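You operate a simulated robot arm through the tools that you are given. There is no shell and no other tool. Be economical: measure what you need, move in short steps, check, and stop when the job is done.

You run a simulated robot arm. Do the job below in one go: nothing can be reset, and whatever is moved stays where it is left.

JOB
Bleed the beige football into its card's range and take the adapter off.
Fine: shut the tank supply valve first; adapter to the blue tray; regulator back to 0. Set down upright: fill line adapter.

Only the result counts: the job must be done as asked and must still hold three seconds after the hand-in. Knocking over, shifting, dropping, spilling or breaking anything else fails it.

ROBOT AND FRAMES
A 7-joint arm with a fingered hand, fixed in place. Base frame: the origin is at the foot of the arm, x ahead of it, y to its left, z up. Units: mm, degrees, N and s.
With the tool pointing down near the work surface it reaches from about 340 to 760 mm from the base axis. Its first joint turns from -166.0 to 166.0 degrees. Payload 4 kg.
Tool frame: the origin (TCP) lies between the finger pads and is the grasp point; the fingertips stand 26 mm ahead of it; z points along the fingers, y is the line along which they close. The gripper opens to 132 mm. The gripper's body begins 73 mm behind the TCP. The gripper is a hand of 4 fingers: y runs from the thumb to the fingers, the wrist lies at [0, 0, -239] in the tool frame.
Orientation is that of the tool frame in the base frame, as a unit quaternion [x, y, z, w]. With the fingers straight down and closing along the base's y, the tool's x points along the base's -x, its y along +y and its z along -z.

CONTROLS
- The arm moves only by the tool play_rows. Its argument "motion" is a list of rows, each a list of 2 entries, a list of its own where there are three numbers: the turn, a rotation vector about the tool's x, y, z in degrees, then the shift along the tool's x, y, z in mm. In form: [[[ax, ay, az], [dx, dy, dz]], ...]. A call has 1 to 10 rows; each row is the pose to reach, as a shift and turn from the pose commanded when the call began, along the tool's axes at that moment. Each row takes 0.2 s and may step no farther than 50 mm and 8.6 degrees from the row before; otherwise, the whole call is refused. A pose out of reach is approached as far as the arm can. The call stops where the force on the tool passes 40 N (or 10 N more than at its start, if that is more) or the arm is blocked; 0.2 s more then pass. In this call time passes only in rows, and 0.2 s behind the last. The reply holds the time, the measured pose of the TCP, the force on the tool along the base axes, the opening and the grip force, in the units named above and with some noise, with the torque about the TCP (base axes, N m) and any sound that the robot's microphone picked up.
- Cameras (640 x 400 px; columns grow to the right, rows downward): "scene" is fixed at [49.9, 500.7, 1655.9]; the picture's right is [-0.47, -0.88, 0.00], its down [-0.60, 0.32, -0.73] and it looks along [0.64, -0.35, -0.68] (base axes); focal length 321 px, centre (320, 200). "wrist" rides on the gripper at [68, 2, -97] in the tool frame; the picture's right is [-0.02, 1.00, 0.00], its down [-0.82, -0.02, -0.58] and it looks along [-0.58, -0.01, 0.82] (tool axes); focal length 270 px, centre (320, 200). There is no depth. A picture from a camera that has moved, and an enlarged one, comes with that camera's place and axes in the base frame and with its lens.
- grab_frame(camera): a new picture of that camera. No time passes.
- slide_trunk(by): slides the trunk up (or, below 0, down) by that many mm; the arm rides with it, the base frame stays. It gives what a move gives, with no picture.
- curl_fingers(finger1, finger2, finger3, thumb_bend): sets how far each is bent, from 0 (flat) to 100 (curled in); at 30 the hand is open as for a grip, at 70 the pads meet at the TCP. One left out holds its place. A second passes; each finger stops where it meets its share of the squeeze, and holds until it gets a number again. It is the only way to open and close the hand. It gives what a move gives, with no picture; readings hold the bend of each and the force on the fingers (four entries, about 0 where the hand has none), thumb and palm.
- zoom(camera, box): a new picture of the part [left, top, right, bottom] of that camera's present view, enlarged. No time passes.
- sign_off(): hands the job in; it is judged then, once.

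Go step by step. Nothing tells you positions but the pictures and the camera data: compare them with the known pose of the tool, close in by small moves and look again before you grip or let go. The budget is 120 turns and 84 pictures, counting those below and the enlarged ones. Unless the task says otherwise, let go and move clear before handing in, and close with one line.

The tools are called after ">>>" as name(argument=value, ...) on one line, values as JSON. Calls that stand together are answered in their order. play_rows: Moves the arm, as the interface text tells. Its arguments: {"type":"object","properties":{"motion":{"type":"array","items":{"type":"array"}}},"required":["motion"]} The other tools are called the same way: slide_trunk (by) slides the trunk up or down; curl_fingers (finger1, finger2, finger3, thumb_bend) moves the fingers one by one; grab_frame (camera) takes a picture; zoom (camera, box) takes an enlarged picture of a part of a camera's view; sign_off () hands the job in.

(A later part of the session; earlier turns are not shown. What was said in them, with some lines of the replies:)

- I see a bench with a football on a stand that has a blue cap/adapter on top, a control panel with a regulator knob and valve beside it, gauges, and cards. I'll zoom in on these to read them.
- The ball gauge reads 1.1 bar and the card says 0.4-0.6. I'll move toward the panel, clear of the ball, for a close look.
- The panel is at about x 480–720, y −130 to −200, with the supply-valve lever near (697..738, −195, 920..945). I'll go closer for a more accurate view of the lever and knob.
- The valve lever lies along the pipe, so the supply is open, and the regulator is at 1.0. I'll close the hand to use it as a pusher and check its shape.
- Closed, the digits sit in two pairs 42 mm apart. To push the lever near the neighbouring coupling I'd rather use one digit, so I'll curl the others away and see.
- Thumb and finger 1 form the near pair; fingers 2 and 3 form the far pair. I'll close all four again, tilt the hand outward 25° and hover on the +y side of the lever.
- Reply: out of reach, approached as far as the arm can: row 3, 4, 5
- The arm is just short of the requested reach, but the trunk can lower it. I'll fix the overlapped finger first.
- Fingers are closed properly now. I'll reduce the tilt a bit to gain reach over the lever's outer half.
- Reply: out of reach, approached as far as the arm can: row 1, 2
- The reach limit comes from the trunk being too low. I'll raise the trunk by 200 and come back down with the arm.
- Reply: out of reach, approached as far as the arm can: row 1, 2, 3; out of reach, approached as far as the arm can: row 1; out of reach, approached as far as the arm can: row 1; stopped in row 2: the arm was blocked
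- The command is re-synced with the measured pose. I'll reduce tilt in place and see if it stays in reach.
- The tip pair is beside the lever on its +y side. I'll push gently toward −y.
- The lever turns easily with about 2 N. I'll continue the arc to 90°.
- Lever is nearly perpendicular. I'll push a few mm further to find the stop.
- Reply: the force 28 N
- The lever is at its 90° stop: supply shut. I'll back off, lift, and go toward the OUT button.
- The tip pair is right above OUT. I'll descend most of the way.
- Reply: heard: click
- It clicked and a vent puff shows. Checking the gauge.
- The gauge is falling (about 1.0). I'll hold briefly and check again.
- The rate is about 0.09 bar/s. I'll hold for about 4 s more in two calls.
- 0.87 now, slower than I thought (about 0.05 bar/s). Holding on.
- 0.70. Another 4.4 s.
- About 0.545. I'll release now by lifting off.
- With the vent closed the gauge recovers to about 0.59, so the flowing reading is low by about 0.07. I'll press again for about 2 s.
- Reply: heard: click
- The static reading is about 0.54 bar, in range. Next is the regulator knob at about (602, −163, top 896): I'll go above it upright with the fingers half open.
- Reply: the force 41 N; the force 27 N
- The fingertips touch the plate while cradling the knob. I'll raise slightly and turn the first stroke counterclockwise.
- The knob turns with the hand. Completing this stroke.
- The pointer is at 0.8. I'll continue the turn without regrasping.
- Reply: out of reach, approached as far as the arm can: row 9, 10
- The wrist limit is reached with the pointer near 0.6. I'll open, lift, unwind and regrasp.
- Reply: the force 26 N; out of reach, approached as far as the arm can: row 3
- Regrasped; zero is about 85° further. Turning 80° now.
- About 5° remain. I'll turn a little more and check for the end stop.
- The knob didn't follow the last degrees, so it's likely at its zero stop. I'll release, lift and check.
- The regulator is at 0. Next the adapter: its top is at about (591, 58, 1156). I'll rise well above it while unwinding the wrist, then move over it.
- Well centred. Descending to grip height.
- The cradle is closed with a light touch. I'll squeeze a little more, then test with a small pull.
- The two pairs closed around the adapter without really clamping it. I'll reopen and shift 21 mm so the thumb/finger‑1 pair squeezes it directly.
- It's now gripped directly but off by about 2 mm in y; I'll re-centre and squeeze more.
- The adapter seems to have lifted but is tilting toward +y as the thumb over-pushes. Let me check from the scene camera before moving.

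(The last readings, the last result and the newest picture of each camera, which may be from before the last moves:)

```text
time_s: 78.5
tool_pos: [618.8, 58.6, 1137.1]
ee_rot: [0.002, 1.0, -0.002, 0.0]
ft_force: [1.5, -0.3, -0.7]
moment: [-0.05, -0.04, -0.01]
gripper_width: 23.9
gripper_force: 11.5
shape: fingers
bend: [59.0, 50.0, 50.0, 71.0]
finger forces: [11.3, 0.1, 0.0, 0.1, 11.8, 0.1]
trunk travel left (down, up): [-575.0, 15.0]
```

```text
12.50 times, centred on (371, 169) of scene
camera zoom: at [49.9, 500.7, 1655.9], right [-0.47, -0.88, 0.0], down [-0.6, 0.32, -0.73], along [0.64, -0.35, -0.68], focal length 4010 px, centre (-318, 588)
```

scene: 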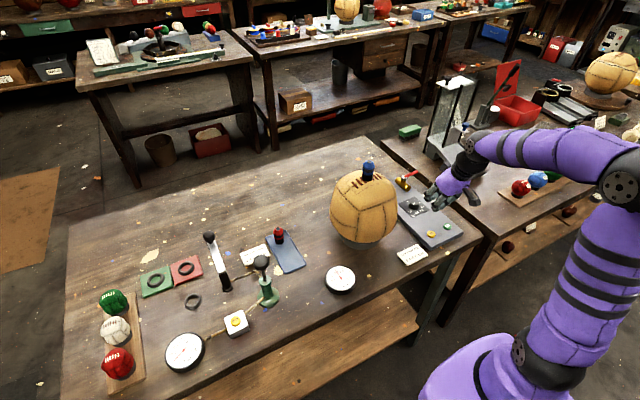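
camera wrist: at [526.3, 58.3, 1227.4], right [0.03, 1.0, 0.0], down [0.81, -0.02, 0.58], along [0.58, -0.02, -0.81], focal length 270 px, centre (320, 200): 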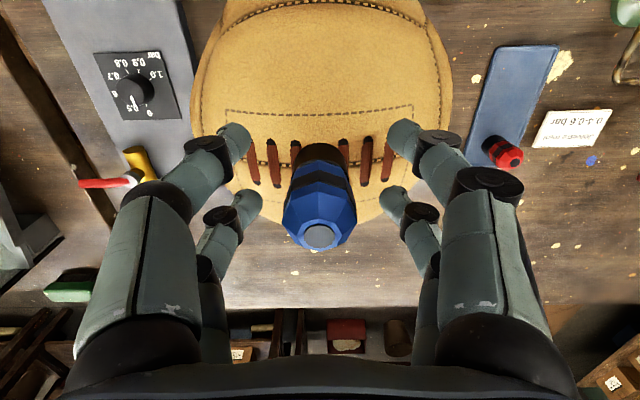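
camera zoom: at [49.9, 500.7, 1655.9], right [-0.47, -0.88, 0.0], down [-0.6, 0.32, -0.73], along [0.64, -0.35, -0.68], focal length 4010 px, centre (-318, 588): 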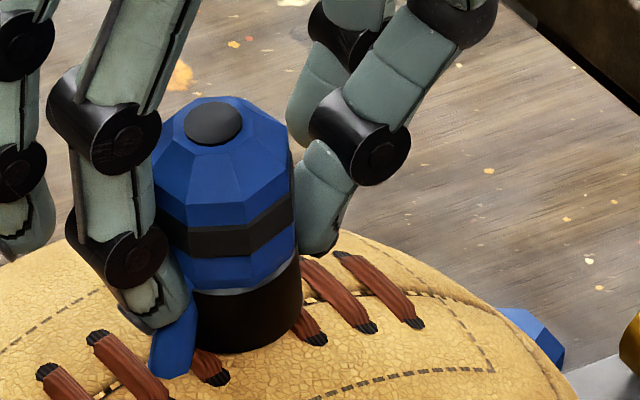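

The blue body is rising out of its black socket but leaning to +y. I'll straighten it by shifting −y while lifting slightly, then look.

>>> play_rows(motion=[[[0, 0, 0], [0, -3, 0]], [[0, 0, 0], [0, -6, -1]], [[0, 0, 0], [0, -6, -4]], [[0, 0, 0], [0, -6, -7]]])

>>> zoom(camera="scene", box=[345, 140, 395, 190])

>>> zoom(camera="wrist", box=[200, 60, 440, 260])

```text
time_s: 79.5
tool_pos: [618.2, 53.2, 1143.6]
ee_rot: [0.002, 1.0, -0.001, 0.002]
ft_force: [-0.2, 0.7, -0.2]
moment: [0.0, 0.0, 0.01]
gripper_width: 23.9
gripper_force: 11.2
shape: fingers
bend: [58.0, 50.0, 50.0, 71.0]
finger forces: [11.5, 0.1, 0.0, 0.0, 11.4, 0.1]
trunk travel left (down, up): [-575.0, 15.0]
```

```text
8.00 times, centred on (370, 165) of scene
camera zoom: at [49.9, 500.7, 1655.9], right [-0.47, -0.88, 0.0], down [-0.6, 0.32, -0.73], along [0.64, -0.35, -0.68], focal length 2566 px, centre (-80, 480)
```

zoom: 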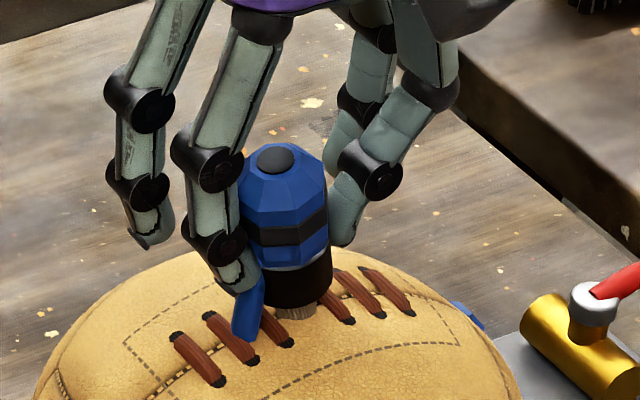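

```text
2.00 times, centred on (320, 160) of wrist
camera zoom: at [549.5, 55.8, 1238.7], right [0.03, 1.0, 0.0], down [0.81, -0.02, 0.58], along [0.58, -0.02, -0.81], focal length 541 px, centre (320, 280)
```

zoom: 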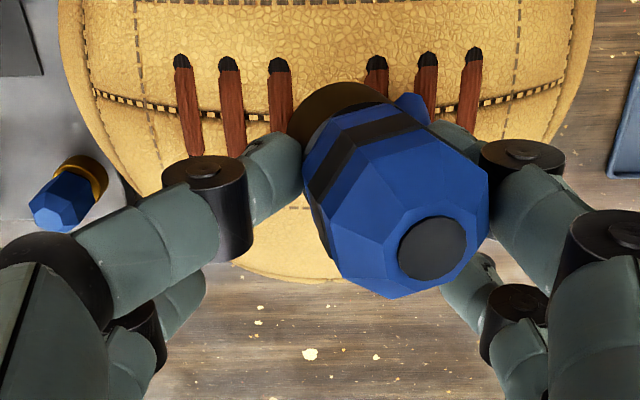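

The adapter is off: the valve stub is visible below it. I'll lift straight up and inspect.

>>> play_rows(motion=[[[0, 0, 0], [0, 0, -12]], [[0, 0, 0], [0, 0, -30]], [[0, 0, 0], [0, 0, -50]], [[0, 0, 0], [0, 0, -70]]])

>>> zoom(camera="scene", box=[310, 120, 430, 250])

>>> zoom(camera="scene", box=[355, 125, 395, 165])

```text
time_s: 80.5
tool_pos: [618.6, 52.9, 1213.5]
ee_rot: [0.002, 1.0, -0.002, 0.001]
ft_force: [0.4, -0.6, -0.6]
moment: [-0.01, -0.03, 0.04]
gripper_width: 23.9
gripper_force: 11.5
shape: fingers
bend: [58.0, 50.0, 50.0, 71.0]
finger forces: [11.5, 0.0, 0.0, 0.0, 11.4, 0.0]
trunk travel left (down, up): [-575.0, 15.0]
```

```text
3.08 times, centred on (370, 185) of scene
camera zoom: at [49.9, 500.7, 1655.9], right [-0.47, -0.88, 0.0], down [-0.6, 0.32, -0.73], along [0.64, -0.35, -0.68], focal length 987 px, centre (166, 246)
```

zoom: 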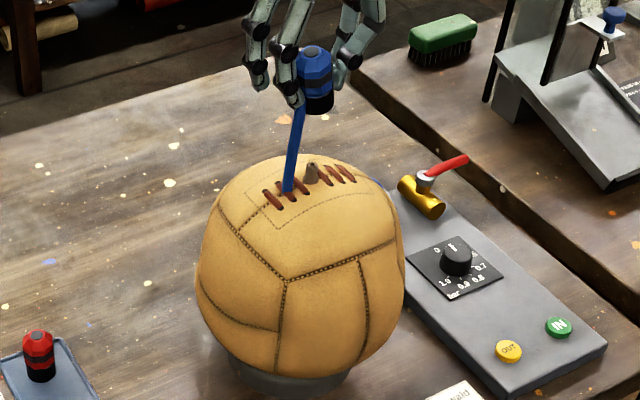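

```text
10.00 times, centred on (375, 145) of scene
camera zoom: at [49.9, 500.7, 1655.9], right [-0.47, -0.88, 0.0], down [-0.6, 0.32, -0.73], along [0.64, -0.35, -0.68], focal length 3208 px, centre (-230, 750)
```

zoom: 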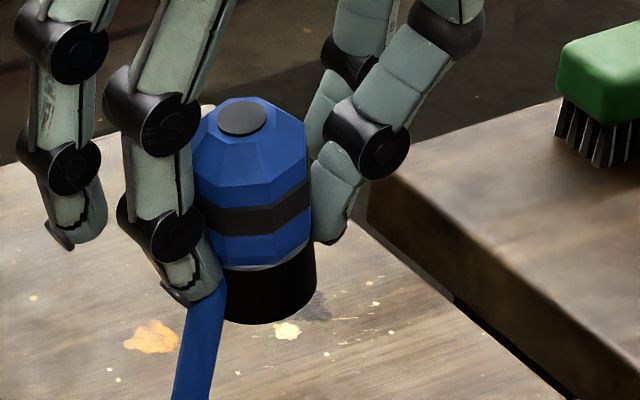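

The adapter is held, leaning about 13° toward +y, with the flexible hose following it. I'll carry it high to above the blue tray while tilting the hand to make it upright.

>>> play_rows(motion=[[[-2, 0, 0], [-2, 40, 0]], [[-4, 0, 0], [-4, 80, 0]], [[-6.5, 0, 0], [-7, 120, 0]], [[-9, 0, 0], [-10, 160, 0]], [[-11, 0, 0], [-12, 200, 0]], [[-13, 0, 0], [-14, 240, 0]]])

>>> grab_frame(camera="wrist")

>>> zoom(camera="scene", box=[230, 130, 350, 280])

```text
time_s: 81.9
tool_pos: [634.8, 294.5, 1211.3]
ee_rot: [0.003, 0.994, 0.11, 0.0]
ft_force: [0.1, 0.9, -0.7]
moment: [-0.04, 0.0, 0.0]
gripper_width: 23.5
gripper_force: 11.7
shape: fingers
bend: [58.0, 50.0, 50.0, 71.0]
finger forces: [11.5, 0.1, 0.0, 0.0, 11.5, 0.0]
trunk travel left (down, up): [-575.0, 15.0]
```

```text
12 pictures are left
camera wrist: at [565.7, 275.6, 1305.3], right [0.03, 0.97, 0.22], down [0.81, -0.15, 0.56], along [0.58, 0.16, -0.8], focal length 270 px, centre (320, 200)
```

wrist: 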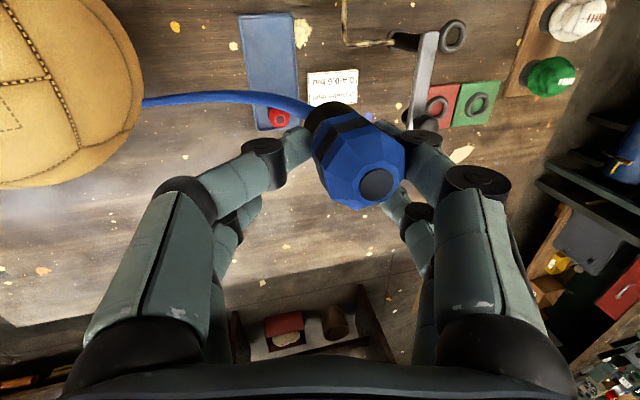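

```text
2.67 times, centred on (290, 205) of scene
camera zoom: at [49.9, 500.7, 1655.9], right [-0.47, -0.88, 0.0], down [-0.6, 0.32, -0.73], along [0.64, -0.35, -0.68], focal length 856 px, centre (400, 187)
```

zoom: 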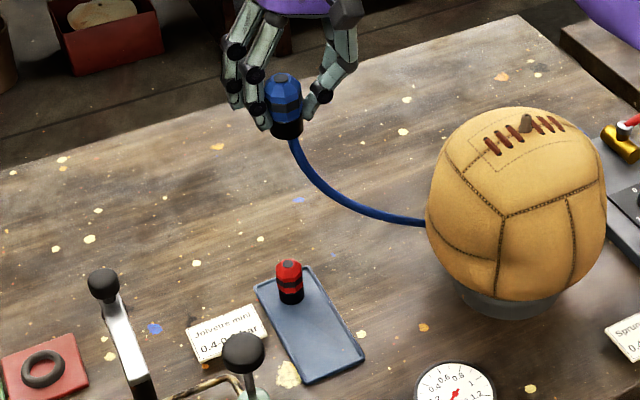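

The adapter now hangs upright at about (613, 310). The tray spans x 571–727, y 265–337 with the red adapter at x≈685, so I'll aim for (603, 301) and descend with the arm.

>>> play_rows(motion=[[[0, 0, 0], [10, -9, 0]], [[0, 0, 0], [10, -18, 40]], [[0, 0, 0], [10, -27, 80]], [[0, 0, 0], [10, -36, 120]], [[0, 0, 0], [10, -45, 160]], [[0, 0, 0], [10, -54, 198]], [[0, 0, 0], [10, -61.3, 232]]])

>>> grab_frame(camera="wrist")

>>> grab_frame(camera="scene")

```text
time_s: 83.5
tool_pos: [625.0, 284.6, 970.3]
ee_rot: [0.003, 0.994, 0.111, 0.002]
ft_force: [-0.5, 0.6, -0.8]
moment: [0.0, 0.0, 0.0]
gripper_width: 23.7
gripper_force: 11.3
shape: fingers
bend: [58.0, 50.0, 50.0, 71.0]
finger forces: [11.2, 0.1, 0.0, 0.1, 11.5, 0.0]
trunk travel left (down, up): [-575.0, 15.0]
```

```text
10 pictures are left
camera wrist: at [555.9, 266.2, 1064.5], right [0.03, 0.97, 0.22], down [0.81, -0.15, 0.56], along [0.58, 0.16, -0.8], focal length 270 px, centre (320, 200)
```

wrist: 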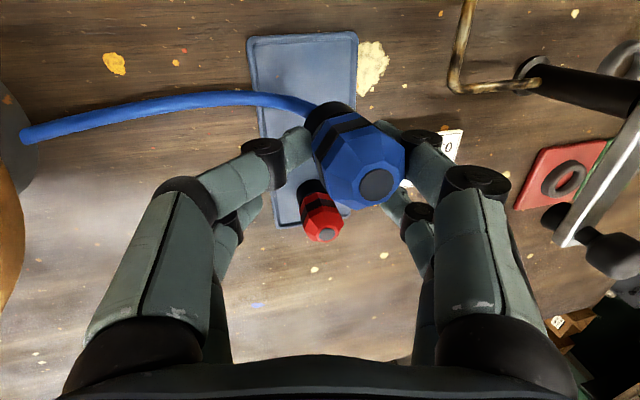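

```text
9 pictures are left
```

scene: 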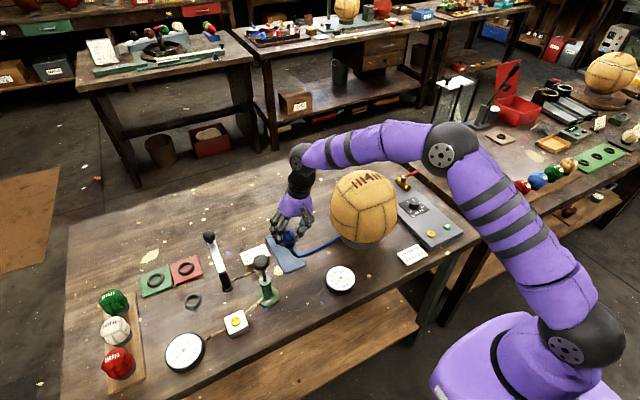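

The forearm is well clear of the ball and the adapter is over the free half of the tray. I'll descend near to contact.

>>> play_rows(motion=[[[0, 0, 0], [0, -5.5, 24.4]], [[0, 0, 0], [0, -10.9, 48.8]], [[0, 0, 0], [0, -12.2, 54.7]]])

>>> zoom(camera="scene", box=[255, 205, 325, 275])

```text
time_s: 84.3
tool_pos: [624.6, 284.2, 916.7]
ee_rot: [0.002, 0.994, 0.112, 0.002]
ft_force: [0.3, 0.0, -0.6]
moment: [0.0, -0.01, 0.02]
gripper_width: 23.9
gripper_force: 10.9
shape: fingers
bend: [58.0, 50.0, 50.0, 71.0]
finger forces: [11.4, 0.0, 0.0, 0.0, 11.4, 0.0]
trunk travel left (down, up): [-575.0, 15.0]
```

```text
5.71 times, centred on (290, 240) of scene
camera zoom: at [49.9, 500.7, 1655.9], right [-0.47, -0.88, 0.0], down [-0.6, 0.32, -0.73], along [0.64, -0.35, -0.68], focal length 1833 px, centre (491, -29)
```

zoom: 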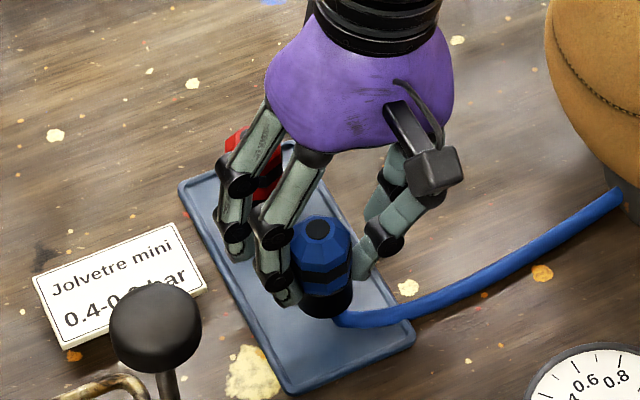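

>>> play_rows(motion=[[[0, 0, 0], [0, -0.5, 2]], [[0, 0, 0], [0, -0.9, 4]], [[0, 0, 0], [0, -1.3, 6]]])

>>> play_rows(motion=[[[0, 0, 0], [0, -0.5, 2]], [[0, 0, 0], [0, -0.9, 4]]])

```text
time_s: 85.1
tool_pos: [624.5, 284.0, 909.2]
ee_rot: [0.003, 0.994, 0.11, 0.002]
ft_force: [-0.1, 0.5, -1.0]
moment: [-0.01, 0.0, 0.0]
gripper_width: 23.6
gripper_force: 11.5
shape: fingers
bend: [58.0, 50.0, 50.0, 71.0]
finger forces: [11.4, 0.0, 0.0, 0.0, 11.4, 0.0]
trunk travel left (down, up): [-575.0, 15.0]
```

```text
time_s: 85.7
tool_pos: [622.5, 285.0, 906.8]
ee_rot: [0.002, 0.994, 0.111, 0.0]
ft_force: [1.0, 0.0, -1.6]
moment: [-0.01, 0.01, -0.01]
gripper_width: 23.7
gripper_force: 11.5
shape: fingers
bend: [58.0, 50.0, 50.0, 71.0]
finger forces: [11.4, 0.1, 0.0, 0.1, 11.4, 0.0]
trunk travel left (down, up): [-575.0, 15.0]
```

>>> play_rows(motion=[[[0, 0, 0], [0, -0.5, 2]], [[0, 0, 0], [0, -0.9, 4]]])

>>> zoom(camera="scene", box=[270, 220, 310, 260])

```text
time_s: 86.3
tool_pos: [623.2, 286.0, 901.0]
ee_rot: [0.002, 0.994, 0.111, 0.001]
ft_force: [-0.1, 0.1, 0.4]
moment: [-0.05, -0.02, -0.01]
gripper_width: 23.6
gripper_force: 11.9
shape: fingers
bend: [58.0, 50.0, 50.0, 71.0]
finger forces: [11.4, 0.0, 0.9, 0.0, 11.3, 0.0]
trunk travel left (down, up): [-575.0, 15.0]
```

```text
10.00 times, centred on (290, 240) of scene
camera zoom: at [49.9, 500.7, 1655.9], right [-0.47, -0.88, 0.0], down [-0.6, 0.32, -0.73], along [0.64, -0.35, -0.68], focal length 3208 px, centre (620, -200)
```

zoom: 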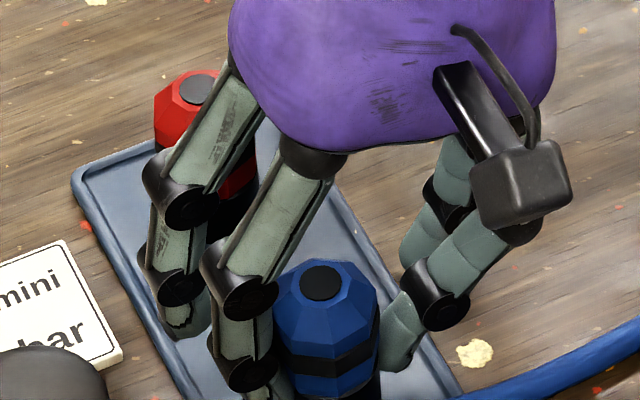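

Finger 3 of the idle pair touches the tray first; I'll curl the idle pair inward to raise it, then continue.

>>> play_rows(motion=[[[0, 0, 0], [0, 0.5, -2]]])

>>> curl_fingers(finger2=72, finger3=72)

>>> play_rows(motion=[[[0, 0, 0], [0, -0.5, 2]], [[0, 0, 0], [0, -0.9, 4]]])

>>> zoom(camera="scene", box=[270, 225, 310, 265])

```text
time_s: 86.7
tool_pos: [624.5, 285.5, 903.6]
ee_rot: [0.002, 0.994, 0.111, 0.001]
ft_force: [-0.6, -0.1, -0.4]
moment: [0.0, 0.03, 0.01]
gripper_width: 23.5
gripper_force: 10.9
shape: fingers
bend: [58.0, 50.0, 50.0, 71.0]
finger forces: [11.4, 0.0, 0.0, 0.0, 11.5, 0.0]
trunk travel left (down, up): [-575.0, 15.0]
```

```text
time_s: 87.7
tool_pos: [623.3, 285.3, 904.4]
ee_rot: [0.001, 0.994, 0.112, 0.002]
ft_force: [0.4, -0.4, -1.1]
moment: [-0.04, -0.02, 0.0]
gripper_width: 23.5
gripper_force: 11.2
shape: fingers
bend: [58.0, 71.0, 71.0, 71.0]
finger forces: [11.4, 0.0, 0.1, 0.1, 11.4, 0.0]
trunk travel left (down, up): [-575.0, 15.0]
```

```text
time_s: 88.3
tool_pos: [623.7, 285.3, 898.9]
ee_rot: [0.002, 0.994, 0.11, 0.002]
ft_force: [0.2, -0.3, -0.4]
moment: [-0.03, -0.01, 0.0]
gripper_width: 23.3
gripper_force: 11.6
shape: fingers
bend: [58.0, 71.0, 71.0, 71.0]
finger forces: [11.4, 0.0, 0.0, 0.0, 11.4, 0.0]
trunk travel left (down, up): [-575.0, 15.0]
```

```text
10.00 times, centred on (290, 245) of scene
camera zoom: at [49.9, 500.7, 1655.9], right [-0.47, -0.88, 0.0], down [-0.6, 0.32, -0.73], along [0.64, -0.35, -0.68], focal length 3208 px, centre (620, -250)
```

zoom: 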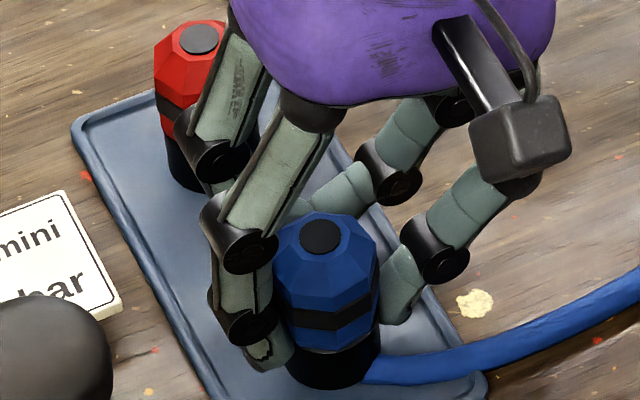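

>>> play_rows(motion=[[[0, 0, 0], [0, -0.4, 1.5]], [[0, 0, 0], [0, -0.7, 3]]])

>>> play_rows(motion=[[[0, 0, 0], [0, -0.2, 1]], [[0, 0, 0], [0, -0.5, 2]]])

```text
time_s: 88.9
tool_pos: [623.3, 286.2, 896.6]
ee_rot: [0.001, 0.994, 0.111, 0.002]
ft_force: [0.2, 0.7, -1.0]
moment: [0.01, -0.02, -0.01]
gripper_width: 23.6
gripper_force: 11.4
shape: fingers
bend: [58.0, 71.0, 71.0, 71.0]
finger forces: [11.4, 0.0, 0.0, 0.0, 11.4, 0.0]
trunk travel left (down, up): [-575.0, 15.0]
```

```text
time_s: 89.5
tool_pos: [624.2, 285.4, 895.9]
ee_rot: [0.002, 0.994, 0.111, 0.003]
ft_force: [0.0, -1.8, 4.5]
moment: [0.09, 0.09, 0.02]
gripper_width: 23.7
gripper_force: 11.6
shape: fingers
bend: [59.0, 71.0, 71.0, 72.0]
finger forces: [10.9, 0.1, 0.0, 0.1, 12.2, 0.1]
trunk travel left (down, up): [-575.0, 15.0]
```

Contact at about 4.5 N. Checking whether it is the adapter base that rests and that it is upright.

>>> zoom(camera="scene", box=[270, 230, 310, 270])

```text
10.00 times, centred on (290, 250) of scene
camera zoom: at [49.9, 500.7, 1655.9], right [-0.47, -0.88, 0.0], down [-0.6, 0.32, -0.73], along [0.64, -0.35, -0.68], focal length 3208 px, centre (620, -300)
```

zoom: 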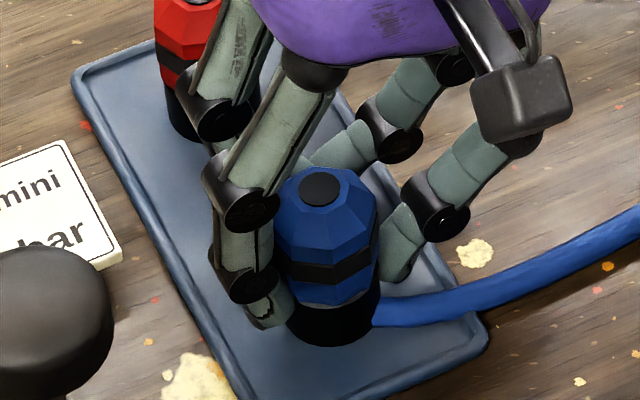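

The adapter is upright with its base at the tray floor. I'll release with a small opening first.

>>> curl_fingers(finger1=55, thumb_bend=68)

>>> zoom(camera="wrist", box=[180, 20, 460, 240])

```text
time_s: 90.5
tool_pos: [623.6, 285.0, 894.5]
ee_rot: [0.002, 0.994, 0.112, 0.001]
ft_force: [-0.2, -0.4, -0.1]
moment: [0.01, 0.02, 0.03]
gripper_width: 29.0
gripper_force: 0.1
shape: fingers
bend: [55.0, 71.0, 71.0, 68.0]
finger forces: [0.2, 0.0, 0.0, 0.0, 0.2, 0.1]
trunk travel left (down, up): [-575.0, 15.0]
```

```text
1.82 times, centred on (320, 130) of wrist
camera zoom: at [554.8, 266.1, 988.3], right [0.03, 0.97, 0.22], down [0.81, -0.15, 0.56], along [0.58, 0.16, -0.8], focal length 491 px, centre (320, 327)
```

zoom: 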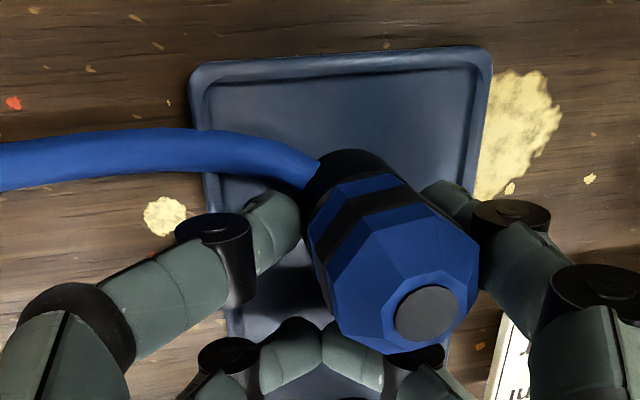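

Released with zero finger force and it stands. I'll open finger 1, sidestep so both sides are clear, then lift straight up.

>>> curl_fingers(finger1=47)

>>> play_rows(motion=[[[0, 0, 0], [0, -3, -1.5]], [[0, 0, 0], [0, -5, -4]]])

>>> play_rows(motion=[[[0, 0, 0], [0, 2.2, -10]], [[0, 0, 0], [0, 6.6, -30]], [[0, 0, 0], [0, 15, -68]], [[0, 0, 0], [0, 26, -117]]])

>>> zoom(camera="scene", box=[240, 200, 400, 310])

```text
time_s: 91.5
tool_pos: [624.6, 285.4, 895.7]
ee_rot: [0.002, 0.994, 0.112, 0.002]
ft_force: [-0.6, 0.7, 0.0]
moment: [0.0, -0.01, 0.02]
gripper_width: 41.5
gripper_force: 0.1
shape: fingers
bend: [47.0, 71.0, 71.0, 68.0]
finger forces: [0.0, 0.1, 0.1, 0.1, 0.1, 0.1]
trunk travel left (down, up): [-575.0, 15.0]
```

```text
time_s: 92.1
tool_pos: [624.0, 279.0, 897.4]
ee_rot: [0.002, 0.994, 0.111, 0.0]
ft_force: [-0.5, 0.5, -0.1]
moment: [-0.05, -0.03, 0.01]
gripper_width: 41.5
gripper_force: 0.1
shape: fingers
bend: [47.0, 71.0, 71.0, 68.0]
finger forces: [0.1, 0.0, 0.0, 0.0, 0.0, 0.1]
trunk travel left (down, up): [-575.0, 15.0]
```

```text
refused: row 4 steps farther than a row can; nothing moved
```

```text
3.64 times, centred on (320, 255) of scene
camera zoom: at [49.9, 500.7, 1655.9], right [-0.47, -0.88, 0.0], down [-0.6, 0.32, -0.73], along [0.64, -0.35, -0.68], focal length 1167 px, centre (320, 0)
```

zoom: 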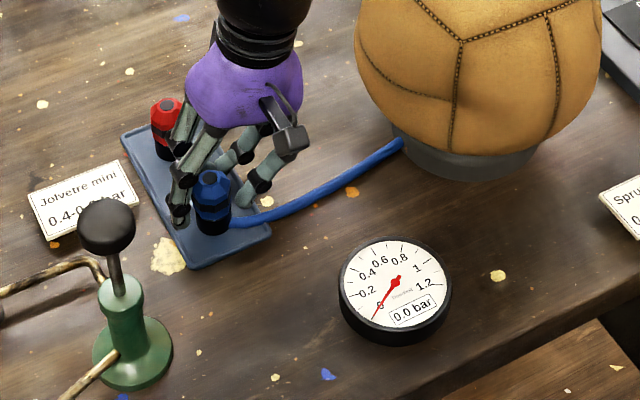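

Adapter stands; the gauge reads 0 because the line is disconnected. Lifting now.

>>> play_rows(motion=[[[0, 0, 0], [0, 2.2, -10]], [[0, 0, 0], [0, 6.6, -30]], [[0, 0, 0], [0, 15, -68]], [[0, 0, 0], [0, 24, -107]], [[0, 0, 0], [0, 33, -147]]])

>>> zoom(camera="scene", box=[240, 150, 460, 310])

```text
time_s: 93.3
tool_pos: [622.6, 279.2, 1048.6]
ee_rot: [0.003, 0.994, 0.112, 0.001]
ft_force: [0.1, 0.0, -0.1]
moment: [0.02, 0.03, 0.0]
gripper_width: 41.6
gripper_force: 0.1
shape: fingers
bend: [47.0, 71.0, 71.0, 68.0]
finger forces: [0.1, 0.0, 0.0, 0.0, 0.0, 0.1]
trunk travel left (down, up): [-575.0, 15.0]
```

```text
2.50 times, centred on (350, 230) of scene
camera zoom: at [49.9, 500.7, 1655.9], right [-0.47, -0.88, 0.0], down [-0.6, 0.32, -0.73], along [0.64, -0.35, -0.68], focal length 802 px, centre (245, 125)
```

zoom: 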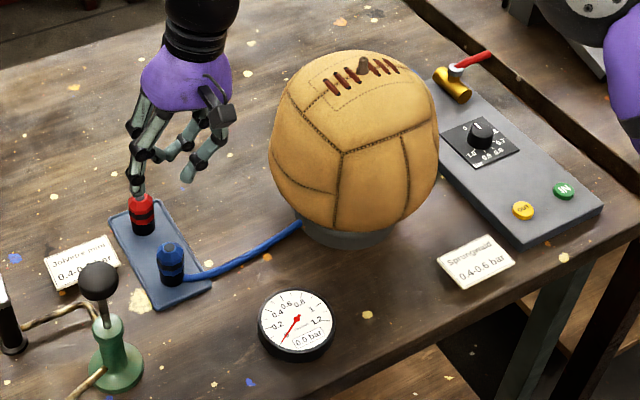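

The blue adapter stands upright in the tray with the red one undisturbed. The ball is seated, the valve lever is crosswise and the regulator is at 0. The hand is clear, so I'm handing in.

>>> sign_off()

```text
The job is handed in.
```

I shut the supply valve first, bled the football to about 0.54 bar (its card says 0.4–0.6), set the regulator to 0, and stood the adapter upright in the blue tray. The ball rolled a few degrees in its stand while I was taking the adapter off. It is still seated, and the pressure can't be re-read because the line is now disconnected.
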